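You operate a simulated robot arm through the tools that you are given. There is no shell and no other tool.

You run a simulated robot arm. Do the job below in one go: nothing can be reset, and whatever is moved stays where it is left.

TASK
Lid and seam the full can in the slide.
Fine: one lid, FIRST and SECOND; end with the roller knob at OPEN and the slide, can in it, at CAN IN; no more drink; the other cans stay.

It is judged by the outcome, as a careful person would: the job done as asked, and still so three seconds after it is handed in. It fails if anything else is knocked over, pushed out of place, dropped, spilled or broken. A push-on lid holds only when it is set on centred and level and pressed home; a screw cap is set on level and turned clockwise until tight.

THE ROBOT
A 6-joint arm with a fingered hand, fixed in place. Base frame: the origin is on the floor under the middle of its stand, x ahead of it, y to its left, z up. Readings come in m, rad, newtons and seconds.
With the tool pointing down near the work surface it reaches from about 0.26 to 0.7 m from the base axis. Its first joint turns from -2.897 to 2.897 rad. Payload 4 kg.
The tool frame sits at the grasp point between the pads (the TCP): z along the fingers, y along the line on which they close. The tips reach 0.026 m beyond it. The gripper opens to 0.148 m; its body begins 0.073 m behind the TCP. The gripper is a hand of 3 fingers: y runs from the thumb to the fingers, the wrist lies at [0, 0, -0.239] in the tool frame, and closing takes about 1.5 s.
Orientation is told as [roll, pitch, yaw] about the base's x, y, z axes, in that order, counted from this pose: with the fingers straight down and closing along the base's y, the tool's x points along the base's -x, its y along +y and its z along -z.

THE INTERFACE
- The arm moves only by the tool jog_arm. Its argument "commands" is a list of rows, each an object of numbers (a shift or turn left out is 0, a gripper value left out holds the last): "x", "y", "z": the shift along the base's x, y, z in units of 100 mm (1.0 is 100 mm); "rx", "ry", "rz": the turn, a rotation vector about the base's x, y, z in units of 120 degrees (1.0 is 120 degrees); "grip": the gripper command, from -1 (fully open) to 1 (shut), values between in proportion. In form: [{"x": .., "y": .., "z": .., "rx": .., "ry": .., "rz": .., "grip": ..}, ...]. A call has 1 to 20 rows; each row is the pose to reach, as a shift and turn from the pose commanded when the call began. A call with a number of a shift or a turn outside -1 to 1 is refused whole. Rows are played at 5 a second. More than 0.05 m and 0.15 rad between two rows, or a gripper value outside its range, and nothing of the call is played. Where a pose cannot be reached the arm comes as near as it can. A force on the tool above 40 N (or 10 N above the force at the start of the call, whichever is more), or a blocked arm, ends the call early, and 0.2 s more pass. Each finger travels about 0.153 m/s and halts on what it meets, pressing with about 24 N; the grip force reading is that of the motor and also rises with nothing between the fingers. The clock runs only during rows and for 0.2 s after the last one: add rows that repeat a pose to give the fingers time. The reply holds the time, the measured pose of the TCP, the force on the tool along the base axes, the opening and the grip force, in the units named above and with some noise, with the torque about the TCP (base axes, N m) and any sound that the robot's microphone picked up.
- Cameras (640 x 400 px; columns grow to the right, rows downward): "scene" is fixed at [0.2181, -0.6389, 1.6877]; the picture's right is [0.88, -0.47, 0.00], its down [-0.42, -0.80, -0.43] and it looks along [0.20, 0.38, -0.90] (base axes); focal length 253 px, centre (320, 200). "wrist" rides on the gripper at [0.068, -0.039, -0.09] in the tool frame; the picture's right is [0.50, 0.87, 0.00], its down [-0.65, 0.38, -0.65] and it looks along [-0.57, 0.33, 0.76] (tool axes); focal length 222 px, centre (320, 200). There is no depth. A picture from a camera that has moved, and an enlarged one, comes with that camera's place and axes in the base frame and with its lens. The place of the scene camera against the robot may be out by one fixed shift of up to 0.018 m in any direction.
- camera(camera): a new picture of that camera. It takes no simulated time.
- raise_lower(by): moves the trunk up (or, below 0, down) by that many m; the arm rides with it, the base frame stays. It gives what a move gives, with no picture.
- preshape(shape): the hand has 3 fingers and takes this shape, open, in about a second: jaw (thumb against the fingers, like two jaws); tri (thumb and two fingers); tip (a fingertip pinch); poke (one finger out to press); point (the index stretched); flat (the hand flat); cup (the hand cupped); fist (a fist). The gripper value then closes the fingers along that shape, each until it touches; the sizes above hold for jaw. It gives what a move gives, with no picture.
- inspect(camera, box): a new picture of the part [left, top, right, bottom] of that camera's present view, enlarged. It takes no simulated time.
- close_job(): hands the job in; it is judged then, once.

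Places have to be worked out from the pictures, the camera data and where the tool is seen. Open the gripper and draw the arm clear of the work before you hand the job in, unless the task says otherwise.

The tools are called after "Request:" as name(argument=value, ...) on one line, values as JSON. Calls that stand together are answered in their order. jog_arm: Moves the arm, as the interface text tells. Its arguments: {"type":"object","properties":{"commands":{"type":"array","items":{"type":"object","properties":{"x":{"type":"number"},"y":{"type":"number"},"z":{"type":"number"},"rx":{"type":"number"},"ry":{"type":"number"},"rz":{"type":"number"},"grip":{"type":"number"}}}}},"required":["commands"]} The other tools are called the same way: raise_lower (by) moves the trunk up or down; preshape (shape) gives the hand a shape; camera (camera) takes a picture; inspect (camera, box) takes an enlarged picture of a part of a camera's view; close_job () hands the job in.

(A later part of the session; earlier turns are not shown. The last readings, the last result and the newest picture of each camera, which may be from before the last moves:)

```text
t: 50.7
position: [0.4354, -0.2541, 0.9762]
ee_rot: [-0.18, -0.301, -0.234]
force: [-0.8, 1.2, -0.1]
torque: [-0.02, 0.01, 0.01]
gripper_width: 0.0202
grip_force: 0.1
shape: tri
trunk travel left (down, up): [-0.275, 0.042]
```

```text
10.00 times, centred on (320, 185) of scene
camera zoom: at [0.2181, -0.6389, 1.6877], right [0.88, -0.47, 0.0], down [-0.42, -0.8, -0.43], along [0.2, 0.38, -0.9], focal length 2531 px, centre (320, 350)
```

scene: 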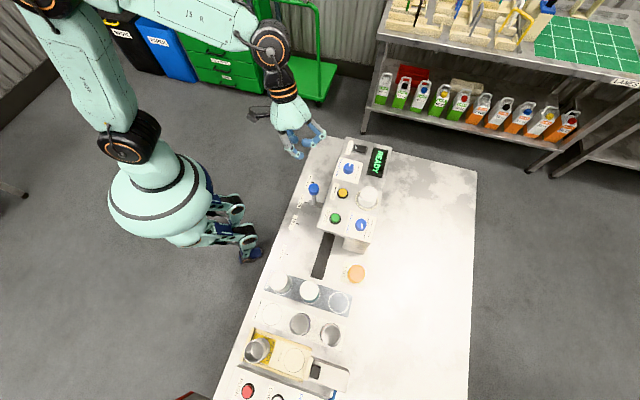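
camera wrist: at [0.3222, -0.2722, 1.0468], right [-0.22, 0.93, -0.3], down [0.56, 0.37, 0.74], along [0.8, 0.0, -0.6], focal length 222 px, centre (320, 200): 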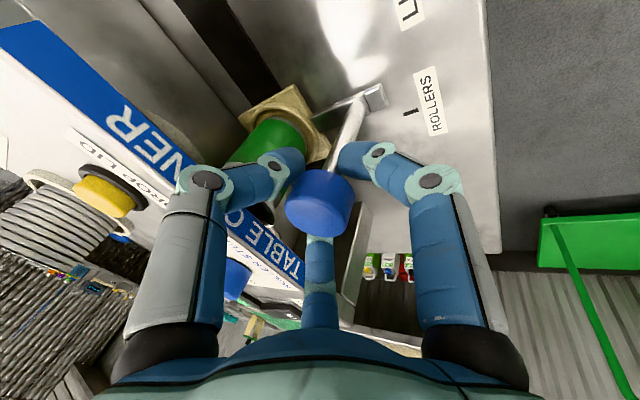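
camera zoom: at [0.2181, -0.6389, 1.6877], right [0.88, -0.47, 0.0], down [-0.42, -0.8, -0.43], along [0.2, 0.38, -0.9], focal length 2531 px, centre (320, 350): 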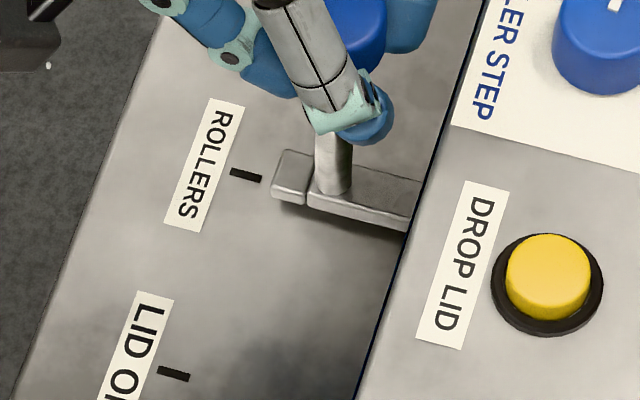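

The bar now matches ROLLERS. I release the knob and lift straight up.

Request:
jog_arm(commands=[{"grip": 0.6}, {"grip": 0.45}, {"grip": 0.25}, {"grip": 0.25}, {"z": 0.1, "grip": 0.25}, {"z": 0.3, "grip": 0.25}, {"z": 0.6, "grip": 0.25}, {"z": 0.95, "grip": 0.25}, {"z": 0.95, "grip": 0.25}])

Request:
inspect(camera="scene", box=[260, 150, 388, 230])

Request:
camera(camera="wrist")

```text
t: 52.7
position: [0.4378, -0.2527, 1.0708]
ee_rot: [-0.181, -0.302, -0.233]
force: [-0.1, 0.0, 0.1]
torque: [0.01, -0.01, 0.02]
gripper_width: 0.055
grip_force: 0.1
shape: tri
trunk travel left (down, up): [-0.275, 0.042]
```

```text
5.00 times, centred on (324, 190) of scene
camera zoom: at [0.2181, -0.6389, 1.6877], right [0.88, -0.47, 0.0], down [-0.42, -0.8, -0.43], along [0.2, 0.38, -0.9], focal length 1266 px, centre (300, 250)
```

zoom: 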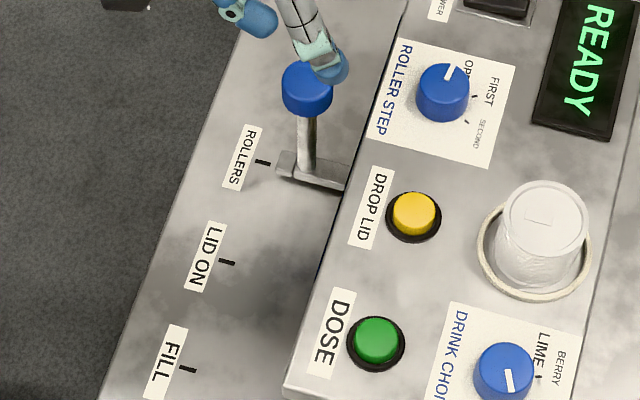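

```text
taken
camera wrist: at [0.3414, -0.2532, 1.1405], right [-0.22, 0.93, -0.3], down [0.56, 0.37, 0.74], along [0.8, 0.0, -0.6], focal length 222 px, centre (320, 200)
```

wrist: 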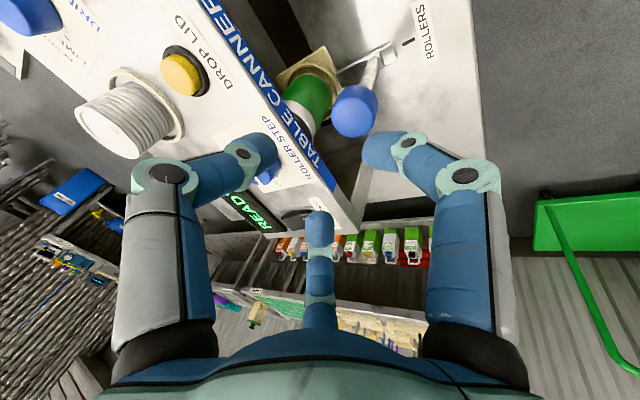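

Slide holds at ROLLERS. Next is the ROLLER STEP knob: I rise, remove the tilt and move above it for an accurate top view.

Request:
jog_arm(commands=[{"z": 0.3}, {"z": 0.6}, {"z": 0.9, "rx": 0.04, "ry": 0.04}, {"z": 1.0, "x": 0.1, "y": -0.1, "rx": 0.08, "ry": 0.08}, {"z": 1.0, "x": 0.3, "y": -0.3, "rx": 0.118, "ry": 0.118}, {"z": 1.0, "x": 0.5, "y": -0.5, "rx": 0.118, "ry": 0.118}, {"z": 1.0, "x": 0.5, "y": -0.5, "rx": 0.118, "ry": 0.118}])

Request:
camera(camera="wrist")

```text
t: 54.3
position: [0.4853, -0.3045, 1.1699]
ee_rot: [0.0, -0.001, -0.262]
force: [0.6, -0.4, -0.5]
torque: [-0.04, -0.02, 0.0]
gripper_width: 0.0553
grip_force: 0.1
shape: tri
trunk travel left (down, up): [-0.275, 0.042]
```

```text
taken
camera wrist: at [0.4092, -0.325, 1.2598], right [-0.26, 0.97, 0.0], down [0.73, 0.2, 0.65], along [0.63, 0.17, -0.76], focal length 222 px, centre (320, 200)
```

wrist: 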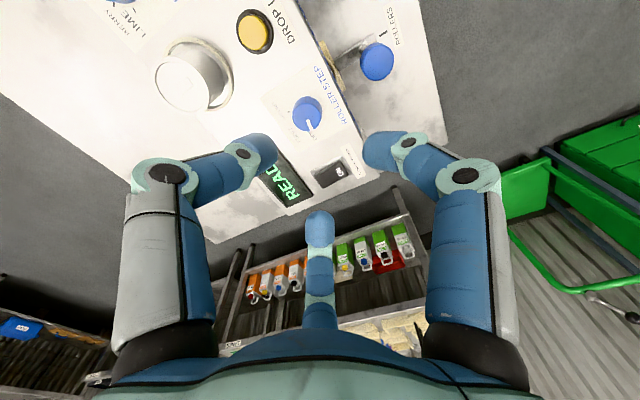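

Request:
inspect(camera="wrist", box=[230, 60, 390, 210])

Request:
inspect(camera="wrist", box=[260, 70, 360, 140])

```text
2.67 times, centred on (310, 135) of wrist
camera zoom: at [0.4092, -0.325, 1.2598], right [-0.26, 0.97, 0.0], down [0.73, 0.2, 0.65], along [0.63, 0.17, -0.76], focal length 592 px, centre (347, 373)
```

zoom: 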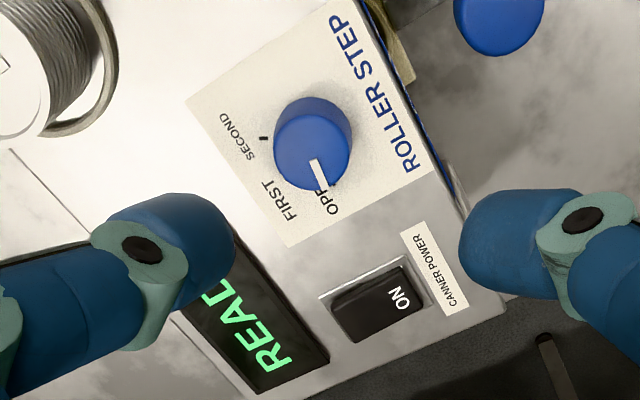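

```text
5.71 times, centred on (310, 105) of wrist
camera zoom: at [0.4092, -0.325, 1.2598], right [-0.26, 0.97, 0.0], down [0.73, 0.2, 0.65], along [0.63, 0.17, -0.76], focal length 1269 px, centre (377, 743)
```

zoom: 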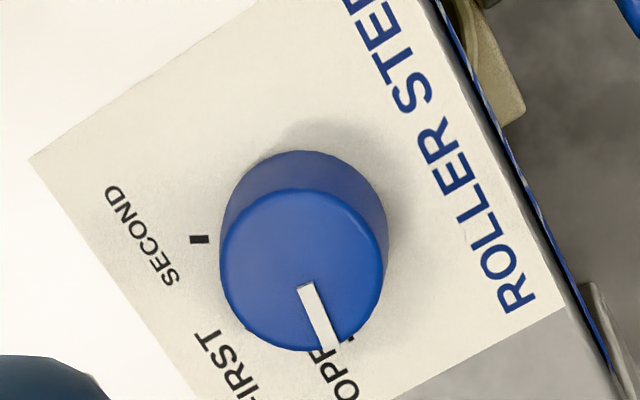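

Roller knob top is ≈(0.500,-0.315), diameter ≈32 mm, pointing at OPEN. I turn the hand +60° (fingers then straddle away from the power switch) and move over the knob for a second view.

Request:
jog_arm(commands=[{"rz": 0.06}, {"rz": 0.12}, {"rz": 0.18, "x": 0.05, "y": -0.03}, {"rz": 0.24, "x": 0.1, "y": -0.06}, {"rz": 0.3, "x": 0.147, "y": -0.1}, {"rz": 0.36, "x": 0.147, "y": -0.1}, {"rz": 0.42, "x": 0.147, "y": -0.1}, {"rz": 0.48, "x": 0.147, "y": -0.1}, {"rz": 0.5, "x": 0.147, "y": -0.1}, {"rz": 0.5, "x": 0.147, "y": -0.1}])

Request:
camera(camera="wrist")

Request:
inspect(camera="scene", box=[290, 120, 418, 200])

```text
t: 56.5
position: [0.4992, -0.3144, 1.1709]
ee_rot: [-0.002, 0.001, 0.789]
force: [0.3, -0.9, 0.5]
torque: [0.01, -0.01, -0.01]
gripper_width: 0.0553
grip_force: 0.1
shape: tri
trunk travel left (down, up): [-0.275, 0.042]
```

```text
taken
camera wrist: at [0.48, -0.3895, 1.2601], right [-0.97, 0.26, 0.0], down [0.19, 0.73, 0.65], along [0.17, 0.63, -0.76], focal length 222 px, centre (320, 200)
```

wrist: 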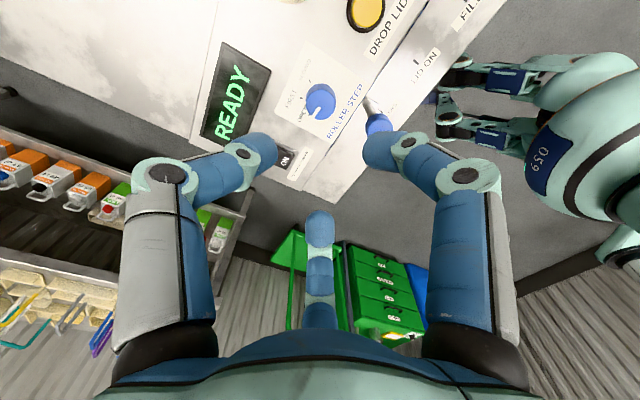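

```text
5.00 times, centred on (354, 160) of scene
camera zoom: at [0.2181, -0.6389, 1.6877], right [0.88, -0.47, 0.0], down [-0.42, -0.8, -0.43], along [0.2, 0.38, -0.9], focal length 1266 px, centre (150, 400)
```

zoom: 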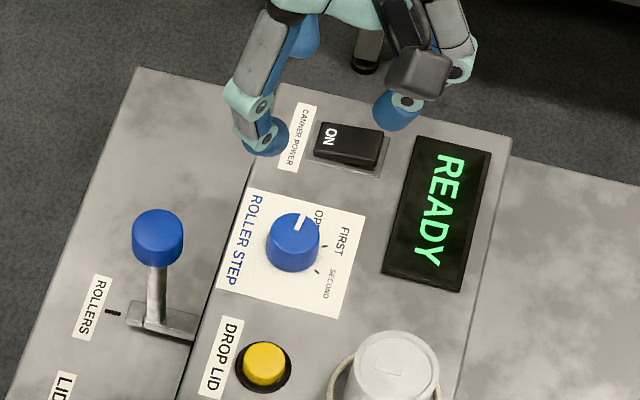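

Request:
inspect(camera="wrist", box=[270, 60, 370, 130])

Request:
inspect(camera="wrist", box=[180, 30, 400, 190])

```text
5.71 times, centred on (320, 95) of wrist
camera zoom: at [0.48, -0.3895, 1.2601], right [-0.97, 0.26, 0.0], down [0.19, 0.73, 0.65], along [0.17, 0.63, -0.76], focal length 1269 px, centre (320, 800)
```

zoom: 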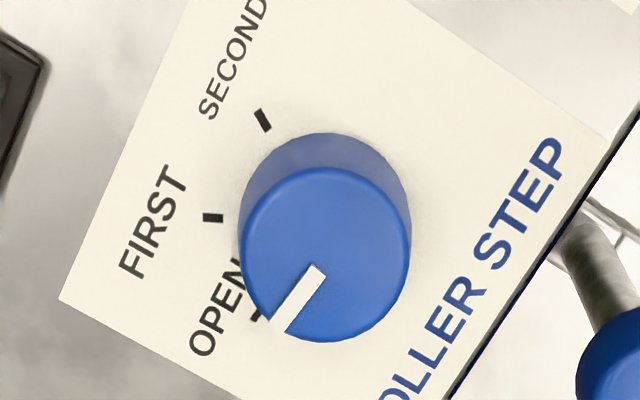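

```text
2.50 times, centred on (290, 110) of wrist
camera zoom: at [0.48, -0.3895, 1.2601], right [-0.97, 0.26, 0.0], down [0.19, 0.73, 0.65], along [0.17, 0.63, -0.76], focal length 555 px, centre (395, 425)
```

zoom: 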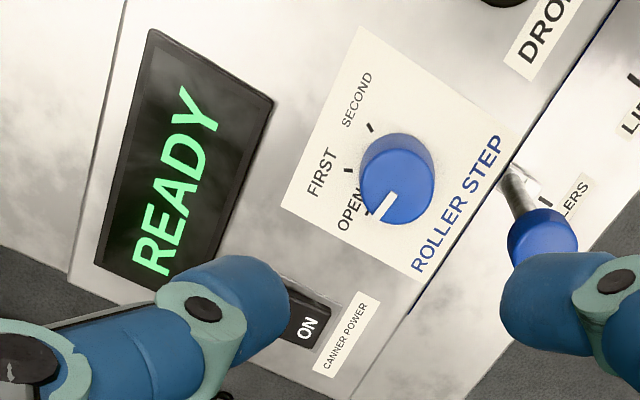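

Both views agree: knob axis ≈(0.4995,-0.315), top z≈1.02; ticks OPEN/FIRST/SECOND at about +39°, -17°, -73°, i.e. 55° clockwise steps. The TCP is centred over it; I descend part way.

Request:
jog_arm(commands=[{"z": -0.3, "grip": 0.25}, {"z": -0.6, "grip": 0.25}, {"z": -0.9, "grip": 0.25}, {"z": -1.0, "grip": 0.25}, {"z": -1.0, "grip": 0.25}])

Request:
camera(camera="wrist")

Request:
inspect(camera="scene", box=[290, 120, 418, 200])

```text
t: 57.7
position: [0.5027, -0.316, 1.069]
ee_rot: [0.0, -0.003, 0.786]
force: [0.6, -0.3, 0.0]
torque: [0.0, -0.02, -0.01]
gripper_width: 0.0554
grip_force: 0.1
shape: tri
trunk travel left (down, up): [-0.275, 0.042]
```

```text
taken
camera wrist: at [0.4819, -0.3921, 1.1586], right [-0.97, 0.26, 0.0], down [0.2, 0.73, 0.65], along [0.17, 0.63, -0.76], focal length 222 px, centre (320, 200)
```

wrist: 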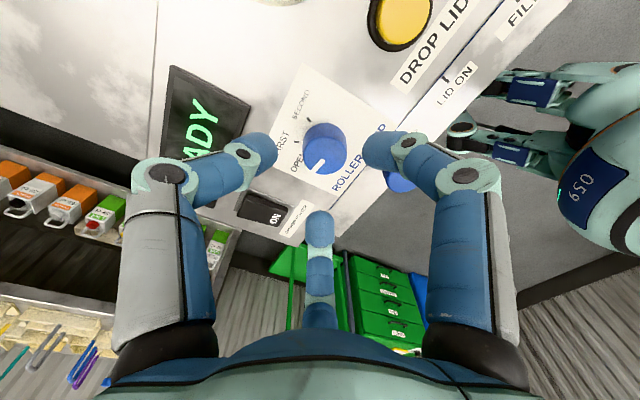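

```text
5.00 times, centred on (354, 160) of scene
camera zoom: at [0.2181, -0.6389, 1.6877], right [0.88, -0.47, 0.0], down [-0.42, -0.8, -0.43], along [0.2, 0.38, -0.9], focal length 1266 px, centre (150, 400)
```

zoom: 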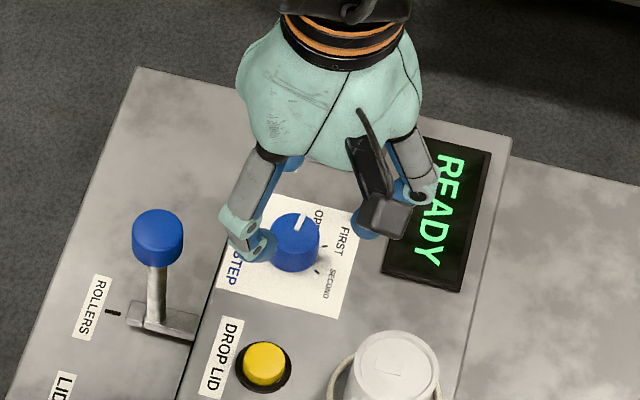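

Request:
inspect(camera="wrist", box=[250, 90, 410, 210])

```text
3.33 times, centred on (330, 150) of wrist
camera zoom: at [0.4819, -0.3921, 1.1586], right [-0.97, 0.26, 0.0], down [0.2, 0.73, 0.65], along [0.17, 0.63, -0.76], focal length 740 px, centre (287, 367)
```

zoom: 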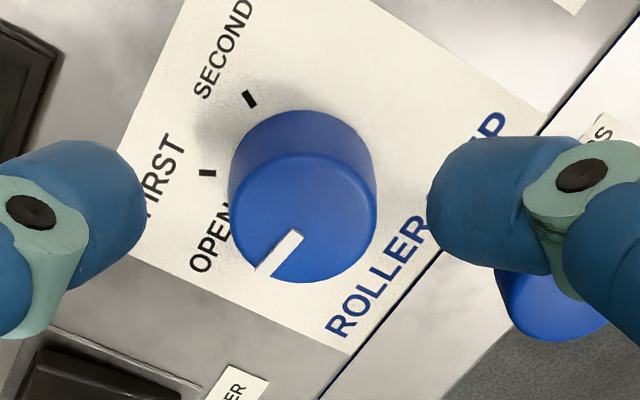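

The knob axis is ≈3.5 mm toward -x of the TCP. I correct by (-3.5,+1.5) mm and descend to put the fingertips just above the panel around the knob.

Request:
jog_arm(commands=[{"x": -0.035, "y": 0.015, "z": -0.1, "grip": 0.25}, {"x": -0.035, "y": 0.015, "z": -0.2, "grip": 0.25}, {"x": -0.035, "y": 0.015, "z": -0.3, "grip": 0.25}, {"x": -0.035, "y": 0.015, "z": -0.37, "grip": 0.25}, {"x": -0.035, "y": 0.015, "z": -0.37, "grip": 0.25}])

Request:
inspect(camera="wrist", box=[240, 110, 400, 230])

Request:
inspect(camera="scene", box=[310, 135, 390, 185])

```text
t: 58.9
position: [0.4968, -0.3114, 1.0331]
ee_rot: [0.0, 0.0, 0.786]
force: [0.6, 0.0, -0.2]
torque: [-0.01, 0.0, 0.02]
gripper_width: 0.0551
grip_force: 0.0
shape: tri
trunk travel left (down, up): [-0.275, 0.042]
```

```text
3.33 times, centred on (320, 170) of wrist
camera zoom: at [0.4762, -0.3884, 1.1224], right [-0.97, 0.26, 0.0], down [0.2, 0.73, 0.65], along [0.17, 0.63, -0.76], focal length 740 px, centre (320, 300)
```

zoom: 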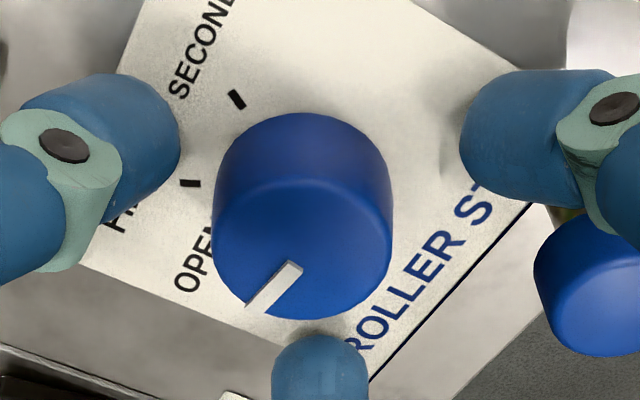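

```text
8.00 times, centred on (350, 160) of scene
camera zoom: at [0.2181, -0.6389, 1.6877], right [0.88, -0.47, 0.0], down [-0.42, -0.8, -0.43], along [0.2, 0.38, -0.9], focal length 2025 px, centre (80, 520)
```

zoom: 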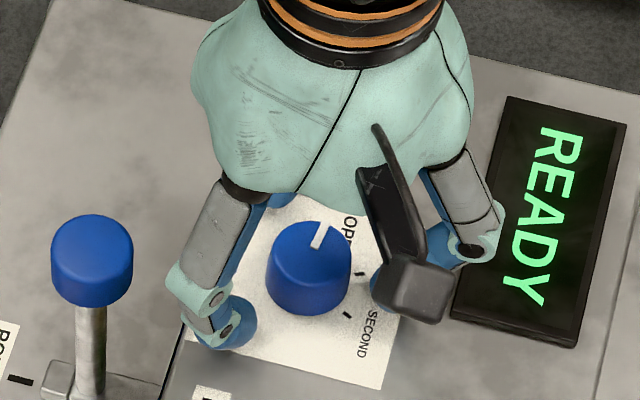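

Offset now ≈(+2,-2) mm; I correct and close the three fingers gently on the knob in steps.

Request:
jog_arm(commands=[{"x": 0.02, "y": -0.018, "grip": 0.25}, {"x": 0.02, "y": -0.018, "grip": 0.4}, {"x": 0.02, "y": -0.018, "grip": 0.5}, {"x": 0.02, "y": -0.018, "grip": 0.55}, {"x": 0.02, "y": -0.018, "grip": 0.6}, {"x": 0.02, "y": -0.018, "grip": 0.65}, {"x": 0.02, "y": -0.018, "grip": 0.65}])

Request:
inspect(camera="wrist", box=[240, 110, 400, 230])

```text
t: 60.5
position: [0.5001, -0.3139, 1.034]
ee_rot: [0.001, -0.001, 0.784]
force: [-0.2, 0.2, -2.2]
torque: [0.01, -0.03, 0.03]
gripper_width: 0.0263
grip_force: 24.1
shape: tri
trunk travel left (down, up): [-0.275, 0.042]
```

```text
3.33 times, centred on (320, 170) of wrist
camera zoom: at [0.4786, -0.3901, 1.1225], right [-0.97, 0.26, 0.0], down [0.2, 0.73, 0.65], along [0.17, 0.63, -0.76], focal length 740 px, centre (320, 300)
```

zoom: 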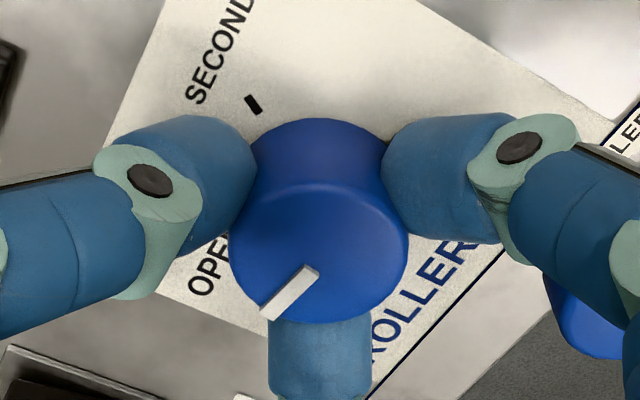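

All three fingers grip the knob evenly (24 N). I firm up and turn it 55° clockwise toward FIRST.

Request:
jog_arm(commands=[{"grip": 0.8}, {"grip": 0.8}, {"rz": -0.04, "grip": 0.8}, {"rz": -0.09, "grip": 0.8}, {"rz": -0.14, "grip": 0.8}, {"rz": -0.19, "grip": 0.8}, {"rz": -0.24, "grip": 0.8}, {"rz": -0.29, "grip": 0.8}, {"rz": -0.34, "grip": 0.8}, {"rz": -0.39, "grip": 0.8}, {"rz": -0.43, "grip": 0.8}, {"rz": -0.458, "grip": 0.8}, {"rz": -0.458, "grip": 0.8}, {"rz": -0.458, "grip": 0.8}])

Request:
inspect(camera="wrist", box=[240, 110, 400, 230])

Request:
inspect(camera="scene", box=[310, 135, 406, 195])

```text
t: 63.5
position: [0.5002, -0.3142, 1.0328]
ee_rot: [0.0, -0.001, -0.175]
force: [2.4, 4.2, -7.2]
torque: [0.04, -0.05, 0.04]
gripper_width: 0.0253
grip_force: 24.1
shape: tri
trunk travel left (down, up): [-0.275, 0.042]
```

```text
3.33 times, centred on (320, 170) of wrist
camera zoom: at [0.4261, -0.3422, 1.1231], right [-0.34, 0.94, 0.0], down [0.71, 0.26, 0.65], along [0.61, 0.22, -0.76], focal length 740 px, centre (320, 300)
```

zoom: 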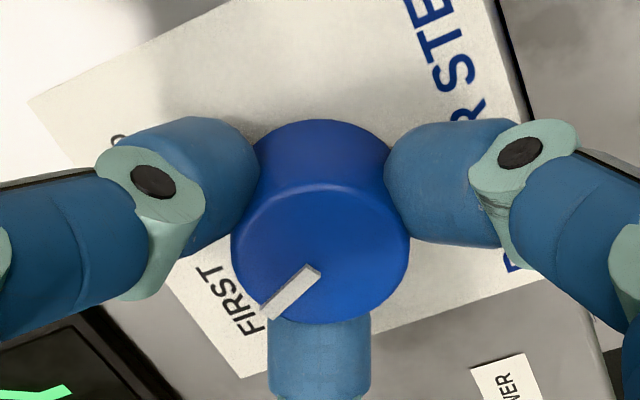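

```text
6.67 times, centred on (358, 165) of scene
camera zoom: at [0.2181, -0.6389, 1.6877], right [0.88, -0.47, 0.0], down [-0.42, -0.8, -0.43], along [0.2, 0.38, -0.9], focal length 1687 px, centre (67, 433)
```

zoom: 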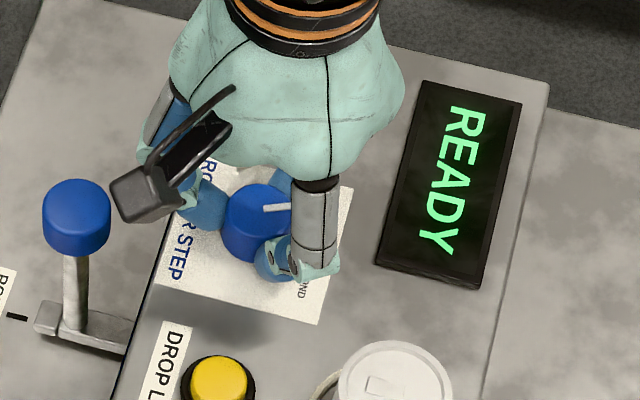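

The pointer moved with the hand to FIRST (rotated 55°). I hold here a few seconds to let the first operation run and recheck the display.

Request:
jog_arm(commands=[{"grip": 0.8}, {"grip": 0.8}, {"grip": 0.8}, {"grip": 0.8}, {"grip": 0.8}, {"grip": 0.8}, {"grip": 0.8}, {"grip": 0.8}, {"grip": 0.8}, {"grip": 0.8}, {"grip": 0.8}, {"grip": 0.8}, {"grip": 0.8}, {"grip": 0.8}, {"grip": 0.8}])

Request:
inspect(camera="scene", box=[310, 135, 406, 195])

Request:
inspect(camera="wrist", box=[180, 110, 420, 260])

```text
t: 66.7
position: [0.4994, -0.3156, 1.0336]
ee_rot: [0.0, 0.0, -0.172]
force: [0.0, 4.9, -12.7]
torque: [0.09, 0.01, 0.02]
gripper_width: 0.025
grip_force: 25.1
shape: tri
trunk travel left (down, up): [-0.275, 0.042]
```

```text
6.67 times, centred on (358, 165) of scene
camera zoom: at [0.2181, -0.6389, 1.6877], right [0.88, -0.47, 0.0], down [-0.42, -0.8, -0.43], along [0.2, 0.38, -0.9], focal length 1687 px, centre (67, 433)
```

zoom: 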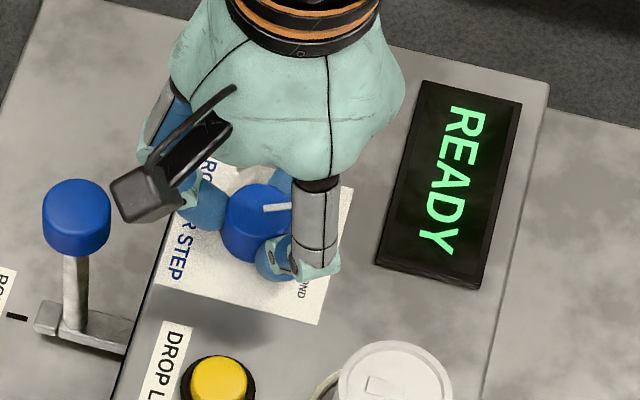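

```text
2.67 times, centred on (300, 185) of wrist
camera zoom: at [0.4262, -0.3424, 1.1234], right [-0.34, 0.94, 0.0], down [0.71, 0.26, 0.65], along [0.61, 0.22, -0.76], focal length 592 px, centre (373, 240)
```

zoom: 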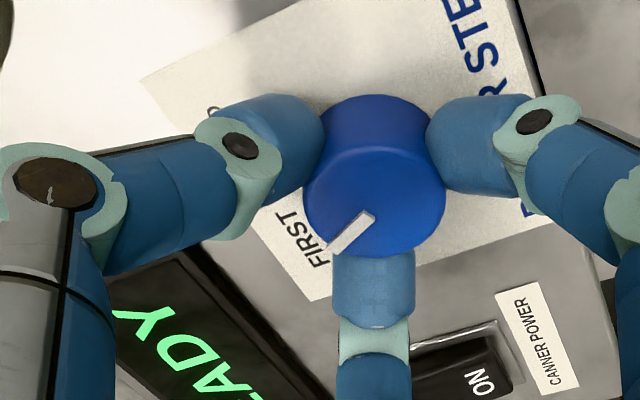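

FIRST is held for about 4 s with the display steady at READY. I now turn another 55° clockwise to SECOND and hold there.

Request:
jog_arm(commands=[{"grip": 0.8}, {"grip": 0.8}, {"rz": -0.04, "grip": 0.8}, {"rz": -0.09, "grip": 0.8}, {"rz": -0.14, "grip": 0.8}, {"rz": -0.19, "grip": 0.8}, {"rz": -0.24, "grip": 0.8}, {"rz": -0.29, "grip": 0.8}, {"rz": -0.34, "grip": 0.8}, {"rz": -0.39, "grip": 0.8}, {"rz": -0.43, "grip": 0.8}, {"rz": -0.458, "grip": 0.8}, {"rz": -0.458, "grip": 0.8}, {"rz": -0.458, "grip": 0.8}])

Request:
inspect(camera="wrist", box=[180, 110, 420, 260])

Request:
inspect(camera="scene", box=[310, 135, 406, 195])

```text
t: 69.7
position: [0.4997, -0.3165, 1.0335]
ee_rot: [0.001, -0.003, -1.132]
force: [4.4, -6.9, 5.9]
torque: [-0.12, -0.12, 0.1]
gripper_width: 0.0253
grip_force: 24.1
shape: tri
trunk travel left (down, up): [-0.275, 0.042]
```

```text
2.67 times, centred on (300, 185) of wrist
camera zoom: at [0.435, -0.2708, 1.1224], right [0.57, 0.82, 0.0], down [0.62, -0.43, 0.66], along [0.54, -0.38, -0.76], focal length 592 px, centre (373, 240)
```

zoom: 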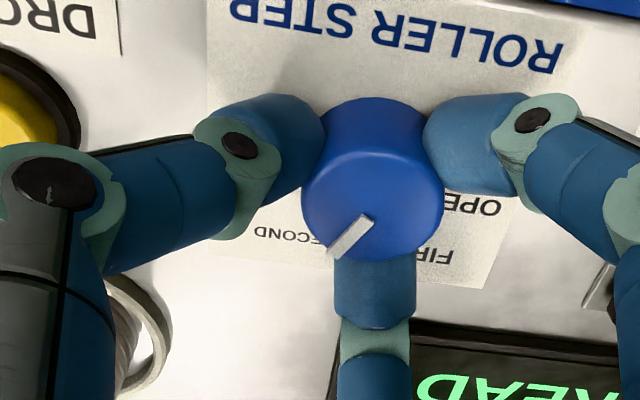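

```text
6.67 times, centred on (358, 165) of scene
camera zoom: at [0.2181, -0.6389, 1.6877], right [0.88, -0.47, 0.0], down [-0.42, -0.8, -0.43], along [0.2, 0.38, -0.9], focal length 1687 px, centre (67, 433)
```

zoom: 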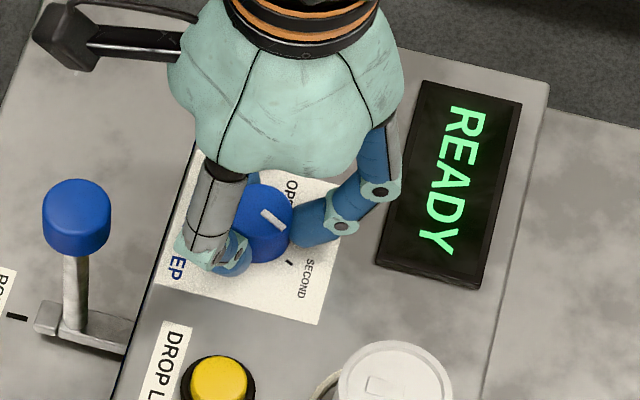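

The pointer is at SECOND. I hold for several seconds so the second operation completes.

Request:
jog_arm(commands=[{"grip": 0.8}, {"grip": 0.8}, {"grip": 0.8}, {"grip": 0.8}, {"grip": 0.8}, {"grip": 0.8}, {"grip": 0.8}, {"grip": 0.8}, {"grip": 0.8}, {"grip": 0.8}, {"grip": 0.8}, {"grip": 0.8}, {"grip": 0.8}, {"grip": 0.8}, {"grip": 0.8}, {"grip": 0.8}, {"grip": 0.8}, {"grip": 0.8}])

Request:
inspect(camera="scene", box=[310, 135, 406, 195])

Request:
camera(camera="wrist")

```text
t: 73.5
position: [0.4986, -0.3151, 1.0328]
ee_rot: [0.001, -0.002, -1.133]
force: [6.8, -8.0, 10.4]
torque: [-0.13, -0.11, 0.08]
gripper_width: 0.0257
grip_force: 23.7
shape: tri
trunk travel left (down, up): [-0.275, 0.042]
```

```text
6.67 times, centred on (358, 165) of scene
camera zoom: at [0.2181, -0.6389, 1.6877], right [0.88, -0.47, 0.0], down [-0.42, -0.8, -0.43], along [0.2, 0.38, -0.9], focal length 1687 px, centre (67, 433)
```

zoom: 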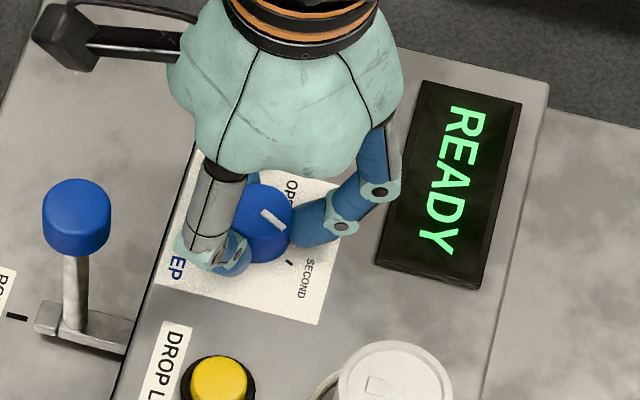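

```text
taken
camera wrist: at [0.4349, -0.2707, 1.1222], right [0.57, 0.82, 0.0], down [0.62, -0.43, 0.65], along [0.54, -0.37, -0.76], focal length 222 px, centre (320, 200)
```

wrist: 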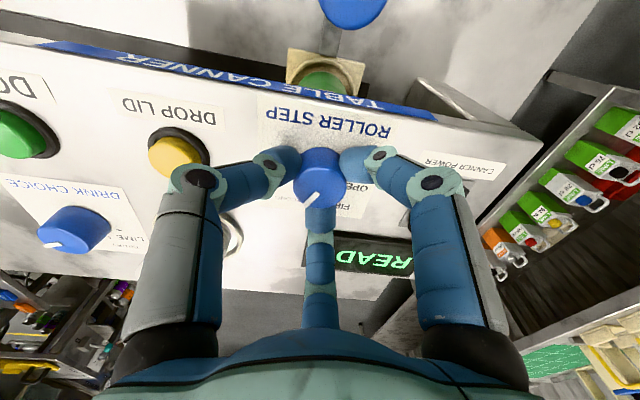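

SECOND has been held ~4.5 s (pointer measured at ≈-72°, matching its tick). I now turn the knob back 110° counter-clockwise to OPEN.

Request:
jog_arm(commands=[{"rz": 0.03, "grip": 0.8}, {"rz": 0.08, "grip": 0.8}, {"rz": 0.135, "grip": 0.8}, {"rz": 0.19, "grip": 0.8}, {"rz": 0.245, "grip": 0.8}, {"rz": 0.3, "grip": 0.8}, {"rz": 0.355, "grip": 0.8}, {"rz": 0.41, "grip": 0.8}, {"rz": 0.465, "grip": 0.8}, {"rz": 0.52, "grip": 0.8}, {"rz": 0.575, "grip": 0.8}, {"rz": 0.63, "grip": 0.8}, {"rz": 0.685, "grip": 0.8}, {"rz": 0.74, "grip": 0.8}, {"rz": 0.795, "grip": 0.8}, {"rz": 0.85, "grip": 0.8}, {"rz": 0.89, "grip": 0.8}, {"rz": 0.916, "grip": 0.8}, {"rz": 0.916, "grip": 0.8}, {"rz": 0.916, "grip": 0.8}])

Request:
inspect(camera="wrist", box=[180, 110, 420, 260])

Request:
inspect(camera="scene", box=[310, 135, 406, 195])

```text
t: 77.7
position: [0.4994, -0.3144, 1.0323]
ee_rot: [0.002, 0.0, 0.785]
force: [-3.9, 0.0, -10.7]
torque: [0.01, 0.08, 0.0]
gripper_width: 0.0255
grip_force: 24.3
shape: tri
trunk travel left (down, up): [-0.275, 0.042]
```

```text
2.67 times, centred on (300, 185) of wrist
camera zoom: at [0.4787, -0.3907, 1.1232], right [-0.97, 0.26, 0.0], down [0.2, 0.73, 0.65], along [0.17, 0.63, -0.76], focal length 592 px, centre (373, 240)
```

zoom: 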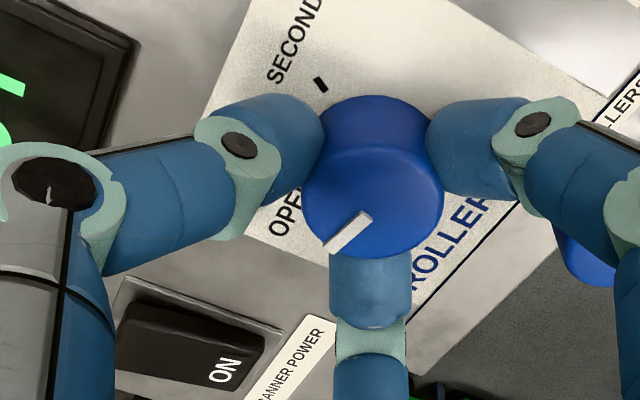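

```text
6.67 times, centred on (358, 165) of scene
camera zoom: at [0.2181, -0.6389, 1.6877], right [0.88, -0.47, 0.0], down [-0.42, -0.8, -0.43], along [0.2, 0.38, -0.9], focal length 1687 px, centre (67, 433)
```

zoom: 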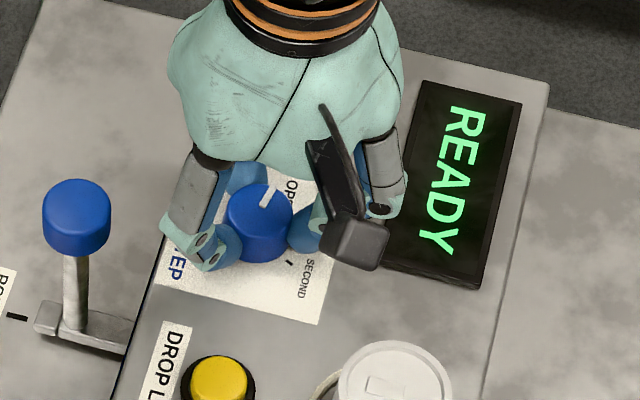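

The pointer is back at OPEN. I release the knob and lift straight up to check it.

Request:
jog_arm(commands=[{"grip": 0.6}, {"grip": 0.45}, {"grip": 0.3}, {"grip": 0.25}, {"z": 0.1, "grip": 0.25}, {"z": 0.3, "grip": 0.25}, {"z": 0.6, "grip": 0.25}, {"z": 0.95, "grip": 0.25}, {"z": 1.0, "grip": 0.25}, {"z": 1.0, "grip": 0.25}])

Request:
inspect(camera="wrist", box=[240, 70, 400, 170])

Request:
inspect(camera="scene", box=[328, 145, 408, 195])

Request:
camera(camera="scene")

```text
t: 79.9
position: [0.5012, -0.3144, 1.1336]
ee_rot: [0.0, 0.0, 0.786]
force: [-0.2, 0.3, 0.1]
torque: [-0.05, 0.01, -0.02]
gripper_width: 0.0551
grip_force: 0.0
shape: tri
trunk travel left (down, up): [-0.275, 0.042]
```

```text
4.00 times, centred on (320, 120) of wrist
camera zoom: at [0.4805, -0.3893, 1.2235], right [-0.97, 0.26, 0.0], down [0.2, 0.73, 0.65], along [0.17, 0.63, -0.76], focal length 888 px, centre (320, 520)
```

zoom: 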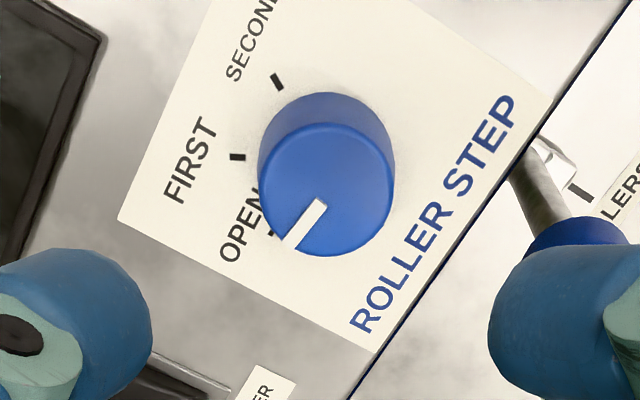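

```text
8.00 times, centred on (368, 170) of scene
camera zoom: at [0.2181, -0.6389, 1.6877], right [0.88, -0.47, 0.0], down [-0.42, -0.8, -0.43], along [0.2, 0.38, -0.9], focal length 2025 px, centre (-64, 440)
```

zoom: 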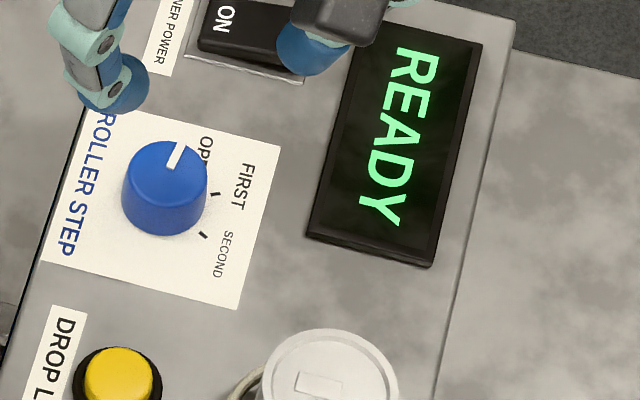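

```text
taken
```

scene: 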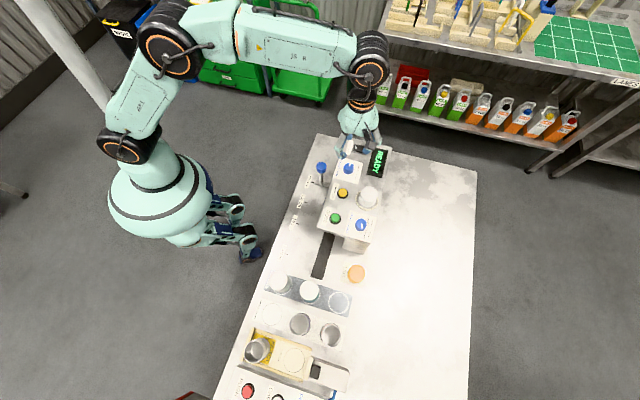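

Knob is at OPEN exactly as at the start. Now I swing back over the lever knob at ROLLERS: first translate outward while turning the hand back to -15° yaw.

Request:
jog_arm(commands=[{"z": 0.15, "rz": -0.03}, {"z": 0.2, "x": -0.1, "y": 0.1, "rz": -0.09}, {"z": 0.2, "x": -0.25, "y": 0.22, "rz": -0.15}, {"z": 0.2, "x": -0.4, "y": 0.35, "rz": -0.21}, {"z": 0.2, "x": -0.55, "y": 0.5, "rz": -0.27}, {"z": 0.2, "x": -0.65, "y": 0.6, "rz": -0.33}, {"z": 0.2, "x": -0.65, "y": 0.6, "rz": -0.39}, {"z": 0.2, "x": -0.65, "y": 0.6, "rz": -0.45}, {"z": 0.2, "x": -0.65, "y": 0.6, "rz": -0.5}, {"z": 0.2, "x": -0.65, "y": 0.6, "rz": -0.5}])

Request:
jog_arm(commands=[{"rx": -0.04, "ry": -0.04, "z": -0.2}, {"rx": -0.08, "ry": -0.08, "z": -0.5}, {"rx": -0.118, "ry": -0.118, "z": -0.8}, {"rx": -0.118, "ry": -0.118, "z": -0.8}])

Request:
camera(camera="wrist")

Request:
inspect(camera="wrist", box=[260, 40, 420, 140])

```text
t: 82.1
position: [0.4337, -0.2537, 1.1531]
ee_rot: [0.0, -0.002, -0.264]
force: [0.7, -0.2, -0.4]
torque: [0.01, 0.01, -0.01]
gripper_width: 0.0555
grip_force: 0.1
shape: tri
trunk travel left (down, up): [-0.275, 0.042]
```

```text
t: 83.1
position: [0.4324, -0.2553, 1.0726]
ee_rot: [-0.182, -0.303, -0.234]
force: [0.2, 0.3, 0.0]
torque: [-0.01, -0.03, 0.01]
gripper_width: 0.0553
grip_force: 0.0
shape: tri
trunk travel left (down, up): [-0.275, 0.042]
```

```text
taken
camera wrist: at [0.3365, -0.2551, 1.1435], right [-0.22, 0.93, -0.3], down [0.55, 0.37, 0.74], along [0.8, 0.0, -0.6], focal length 222 px, centre (320, 200)
```

wrist: 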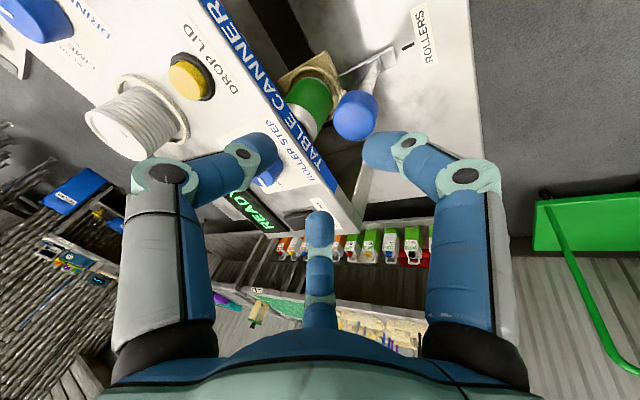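

```text
4.00 times, centred on (340, 90) of wrist
camera zoom: at [0.3365, -0.2551, 1.1435], right [-0.22, 0.93, -0.3], down [0.55, 0.37, 0.74], along [0.8, 0.0, -0.6], focal length 888 px, centre (240, 640)
```

zoom: 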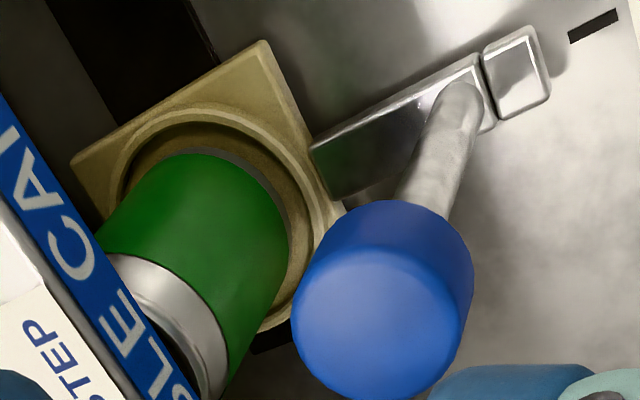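

Lever knob at ROLLERS ≈(0.436,-0.253), slide still aligned. I descend around it and close to the same loose grip.

Request:
jog_arm(commands=[{"x": 0.03, "z": -0.2, "grip": 0.25}, {"x": 0.03, "z": -0.45, "grip": 0.25}, {"x": 0.03, "z": -0.7, "grip": 0.25}, {"x": 0.03, "z": -0.95, "grip": 0.25}, {"x": 0.03, "z": -0.97, "grip": 0.25}, {"x": 0.03, "z": -0.97, "grip": 0.25}])

Request:
inspect(camera="wrist", box=[220, 110, 420, 260])

```text
t: 84.5
position: [0.4357, -0.2534, 0.9749]
ee_rot: [-0.179, -0.302, -0.234]
force: [-0.1, 0.4, -0.3]
torque: [0.01, -0.02, 0.03]
gripper_width: 0.0552
grip_force: 0.1
shape: tri
trunk travel left (down, up): [-0.275, 0.042]
```

```text
2.67 times, centred on (320, 185) of wrist
camera zoom: at [0.3399, -0.2544, 1.0469], right [-0.22, 0.93, -0.3], down [0.56, 0.37, 0.74], along [0.8, 0.0, -0.6], focal length 592 px, centre (320, 240)
```

zoom: 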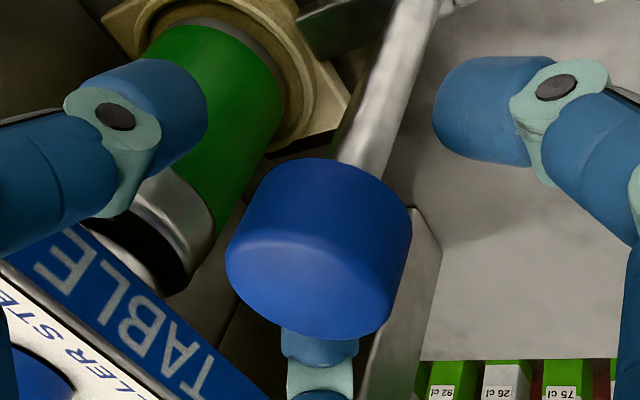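

Request:
inspect(camera="wrist", box=[230, 160, 310, 230])

```text
5.71 times, centred on (270, 195) of wrist
camera zoom: at [0.3399, -0.2544, 1.0469], right [-0.22, 0.93, -0.3], down [0.56, 0.37, 0.74], along [0.8, 0.0, -0.6], focal length 1269 px, centre (606, 229)
```

zoom: 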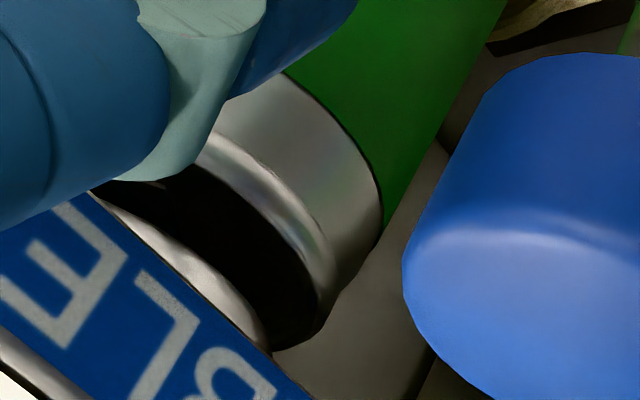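

A bright bead is visible around the can's top at the rollers. I grip the lever knob again and start moving the slide slowly back toward CAN IN.

Request:
jog_arm(commands=[{"grip": 0.4}, {"grip": 0.55}, {"grip": 0.65}, {"grip": 0.73}, {"grip": 0.73}, {"grip": 0.73}])

Request:
jog_arm(commands=[{"x": -0.005, "y": -0.005}, {"x": -0.015, "y": -0.015}, {"x": -0.03, "y": -0.03}, {"x": -0.055, "y": -0.055}, {"x": -0.085, "y": -0.085}, {"x": -0.12, "y": -0.12}, {"x": -0.155, "y": -0.155}, {"x": -0.19, "y": -0.19}, {"x": -0.225, "y": -0.225}, {"x": -0.26, "y": -0.26}, {"x": -0.295, "y": -0.295}, {"x": -0.33, "y": -0.33}, {"x": -0.365, "y": -0.365}, {"x": -0.4, "y": -0.4}, {"x": -0.435, "y": -0.435}, {"x": -0.47, "y": -0.47}, {"x": -0.5, "y": -0.5}, {"x": -0.525, "y": -0.525}, {"x": -0.545, "y": -0.545}, {"x": -0.555, "y": -0.555}])

Request:
inspect(camera="wrist", box=[200, 60, 440, 220])

Request:
inspect(camera="scene", box=[250, 150, 378, 230])

```text
t: 85.9
position: [0.4359, -0.2549, 0.9766]
ee_rot: [-0.18, -0.301, -0.234]
force: [-0.7, 1.0, -0.5]
torque: [0.05, 0.05, 0.0]
gripper_width: 0.0211
grip_force: 0.0
shape: tri
trunk travel left (down, up): [-0.275, 0.042]
```

```text
t: 90.1
position: [0.3797, -0.3115, 0.9758]
ee_rot: [-0.182, -0.302, -0.235]
force: [-3.2, 1.6, 1.0]
torque: [0.07, 0.06, 0.02]
gripper_width: 0.0205
grip_force: 0.1
shape: tri
trunk travel left (down, up): [-0.275, 0.042]
```

```text
2.50 times, centred on (320, 140) of wrist
camera zoom: at [0.2842, -0.3107, 1.0465], right [-0.22, 0.93, -0.3], down [0.56, 0.37, 0.74], along [0.8, 0.0, -0.6], focal length 555 px, centre (320, 350)
```

zoom: 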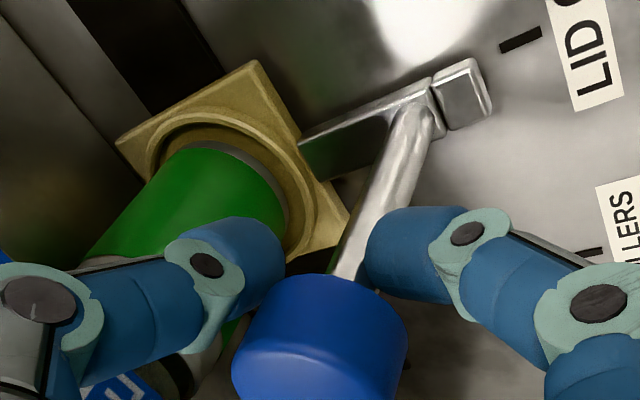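

```text
5.00 times, centred on (314, 190) of scene
camera zoom: at [0.2181, -0.6389, 1.6877], right [0.88, -0.47, 0.0], down [-0.42, -0.8, -0.43], along [0.2, 0.38, -0.9], focal length 1266 px, centre (350, 250)
```

zoom: 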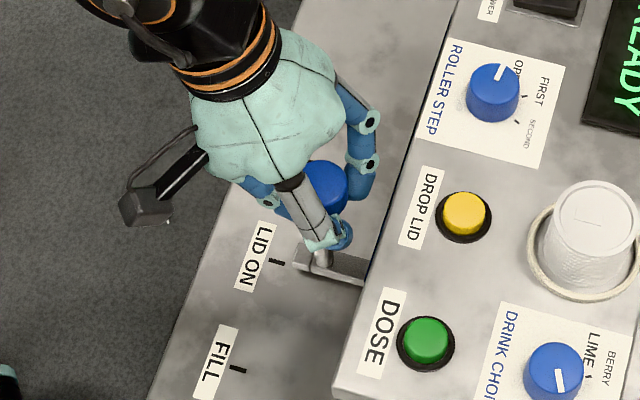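

The slide follows back past LID ON without issue. I continue drawing it slowly toward CAN IN.

Request:
jog_arm(commands=[{"x": -0.01, "y": -0.01}, {"x": -0.03, "y": -0.03}, {"x": -0.06, "y": -0.06}, {"x": -0.1, "y": -0.1}, {"x": -0.14, "y": -0.14}, {"x": -0.18, "y": -0.18}, {"x": -0.22, "y": -0.22}, {"x": -0.26, "y": -0.26}, {"x": -0.3, "y": -0.3}, {"x": -0.34, "y": -0.34}, {"x": -0.38, "y": -0.38}, {"x": -0.42, "y": -0.42}, {"x": -0.46, "y": -0.46}, {"x": -0.5, "y": -0.5}, {"x": -0.54, "y": -0.54}, {"x": -0.58, "y": -0.58}, {"x": -0.62, "y": -0.62}, {"x": -0.65, "y": -0.65}, {"x": -0.67, "y": -0.67}, {"x": -0.68, "y": -0.68}])

Request:
camera(camera="wrist")

Request:
inspect(camera="scene", box=[250, 190, 378, 270])

```text
t: 94.3
position: [0.3144, -0.378, 0.9766]
ee_rot: [-0.18, -0.302, -0.234]
force: [0.7, 1.8, -0.6]
torque: [0.04, 0.0, 0.03]
gripper_width: 0.0206
grip_force: 0.0
shape: tri
trunk travel left (down, up): [-0.275, 0.042]
```

```text
taken
camera wrist: at [0.2179, -0.3778, 1.0482], right [-0.22, 0.93, -0.3], down [0.56, 0.37, 0.74], along [0.8, 0.0, -0.6], focal length 222 px, centre (320, 200)
```

wrist: 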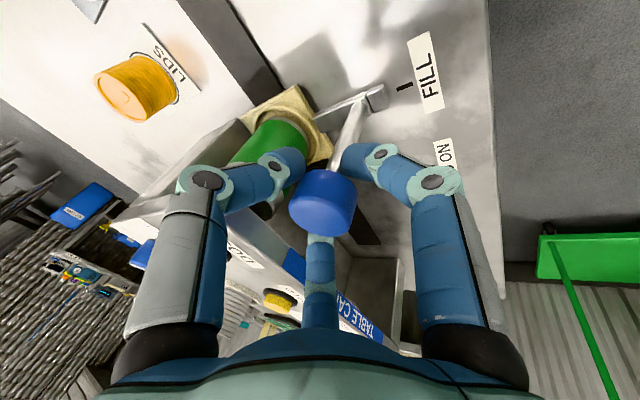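

```text
5.00 times, centred on (314, 230) of scene
camera zoom: at [0.2181, -0.6389, 1.6877], right [0.88, -0.47, 0.0], down [-0.42, -0.8, -0.43], along [0.2, 0.38, -0.9], focal length 1266 px, centre (350, 50)
```

zoom: 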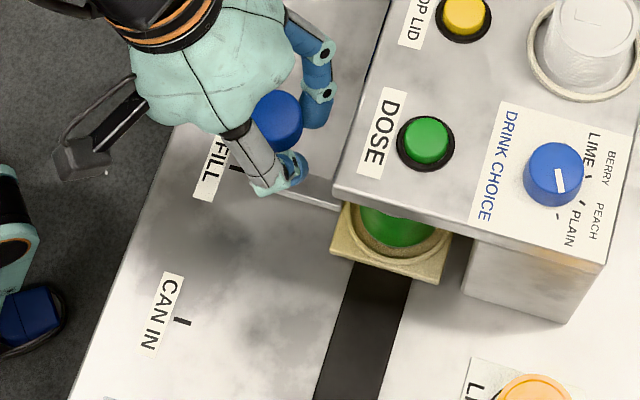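

The slide is at about FILL now. I continue slowly ~96 mm toward CAN IN and then check alignment.

Request:
jog_arm(commands=[{"x": -0.01, "y": -0.01}, {"x": -0.03, "y": -0.03}, {"x": -0.06, "y": -0.06}, {"x": -0.1, "y": -0.1}, {"x": -0.14, "y": -0.14}, {"x": -0.18, "y": -0.18}, {"x": -0.22, "y": -0.22}, {"x": -0.26, "y": -0.26}, {"x": -0.3, "y": -0.3}, {"x": -0.34, "y": -0.34}, {"x": -0.38, "y": -0.38}, {"x": -0.42, "y": -0.42}, {"x": -0.46, "y": -0.46}, {"x": -0.5, "y": -0.5}, {"x": -0.54, "y": -0.54}, {"x": -0.58, "y": -0.58}, {"x": -0.62, "y": -0.62}, {"x": -0.65, "y": -0.65}, {"x": -0.67, "y": -0.67}, {"x": -0.68, "y": -0.68}])

Request:
inspect(camera="wrist", box=[240, 40, 480, 190])

Request:
inspect(camera="scene", box=[250, 210, 378, 290])

```text
t: 98.5
position: [0.2459, -0.4467, 0.9759]
ee_rot: [-0.181, -0.3, -0.234]
force: [-1.2, 1.1, -0.4]
torque: [0.08, 0.07, -0.01]
gripper_width: 0.0209
grip_force: 0.0
shape: tri
trunk travel left (down, up): [-0.275, 0.042]
```

```text
2.67 times, centred on (360, 115) of wrist
camera zoom: at [0.1491, -0.4462, 1.0472], right [-0.22, 0.93, -0.3], down [0.56, 0.37, 0.74], along [0.8, 0.0, -0.6], focal length 592 px, centre (213, 427)
```

zoom: 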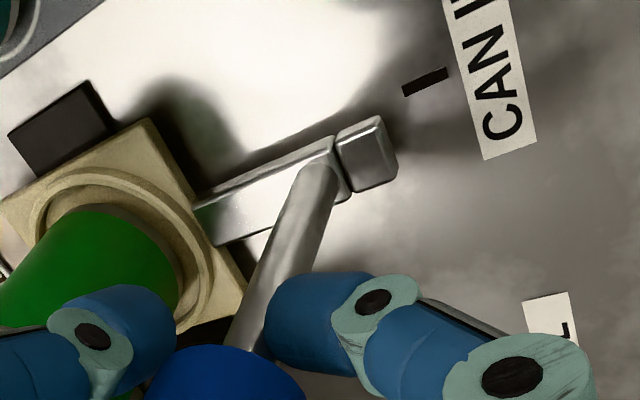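

```text
5.00 times, centred on (314, 250) of scene
camera zoom: at [0.2181, -0.6389, 1.6877], right [0.88, -0.47, 0.0], down [-0.42, -0.8, -0.43], along [0.2, 0.38, -0.9], focal length 1266 px, centre (350, -50)
```

zoom: 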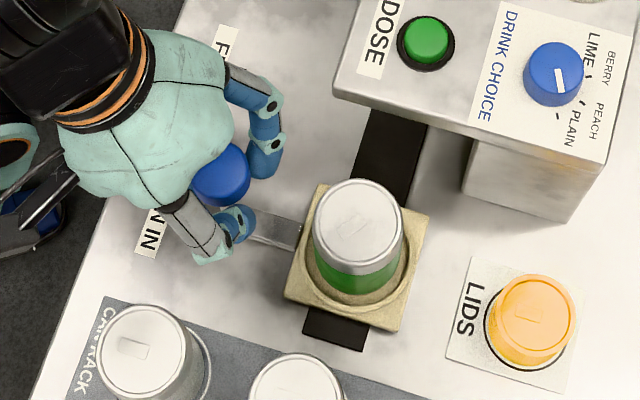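

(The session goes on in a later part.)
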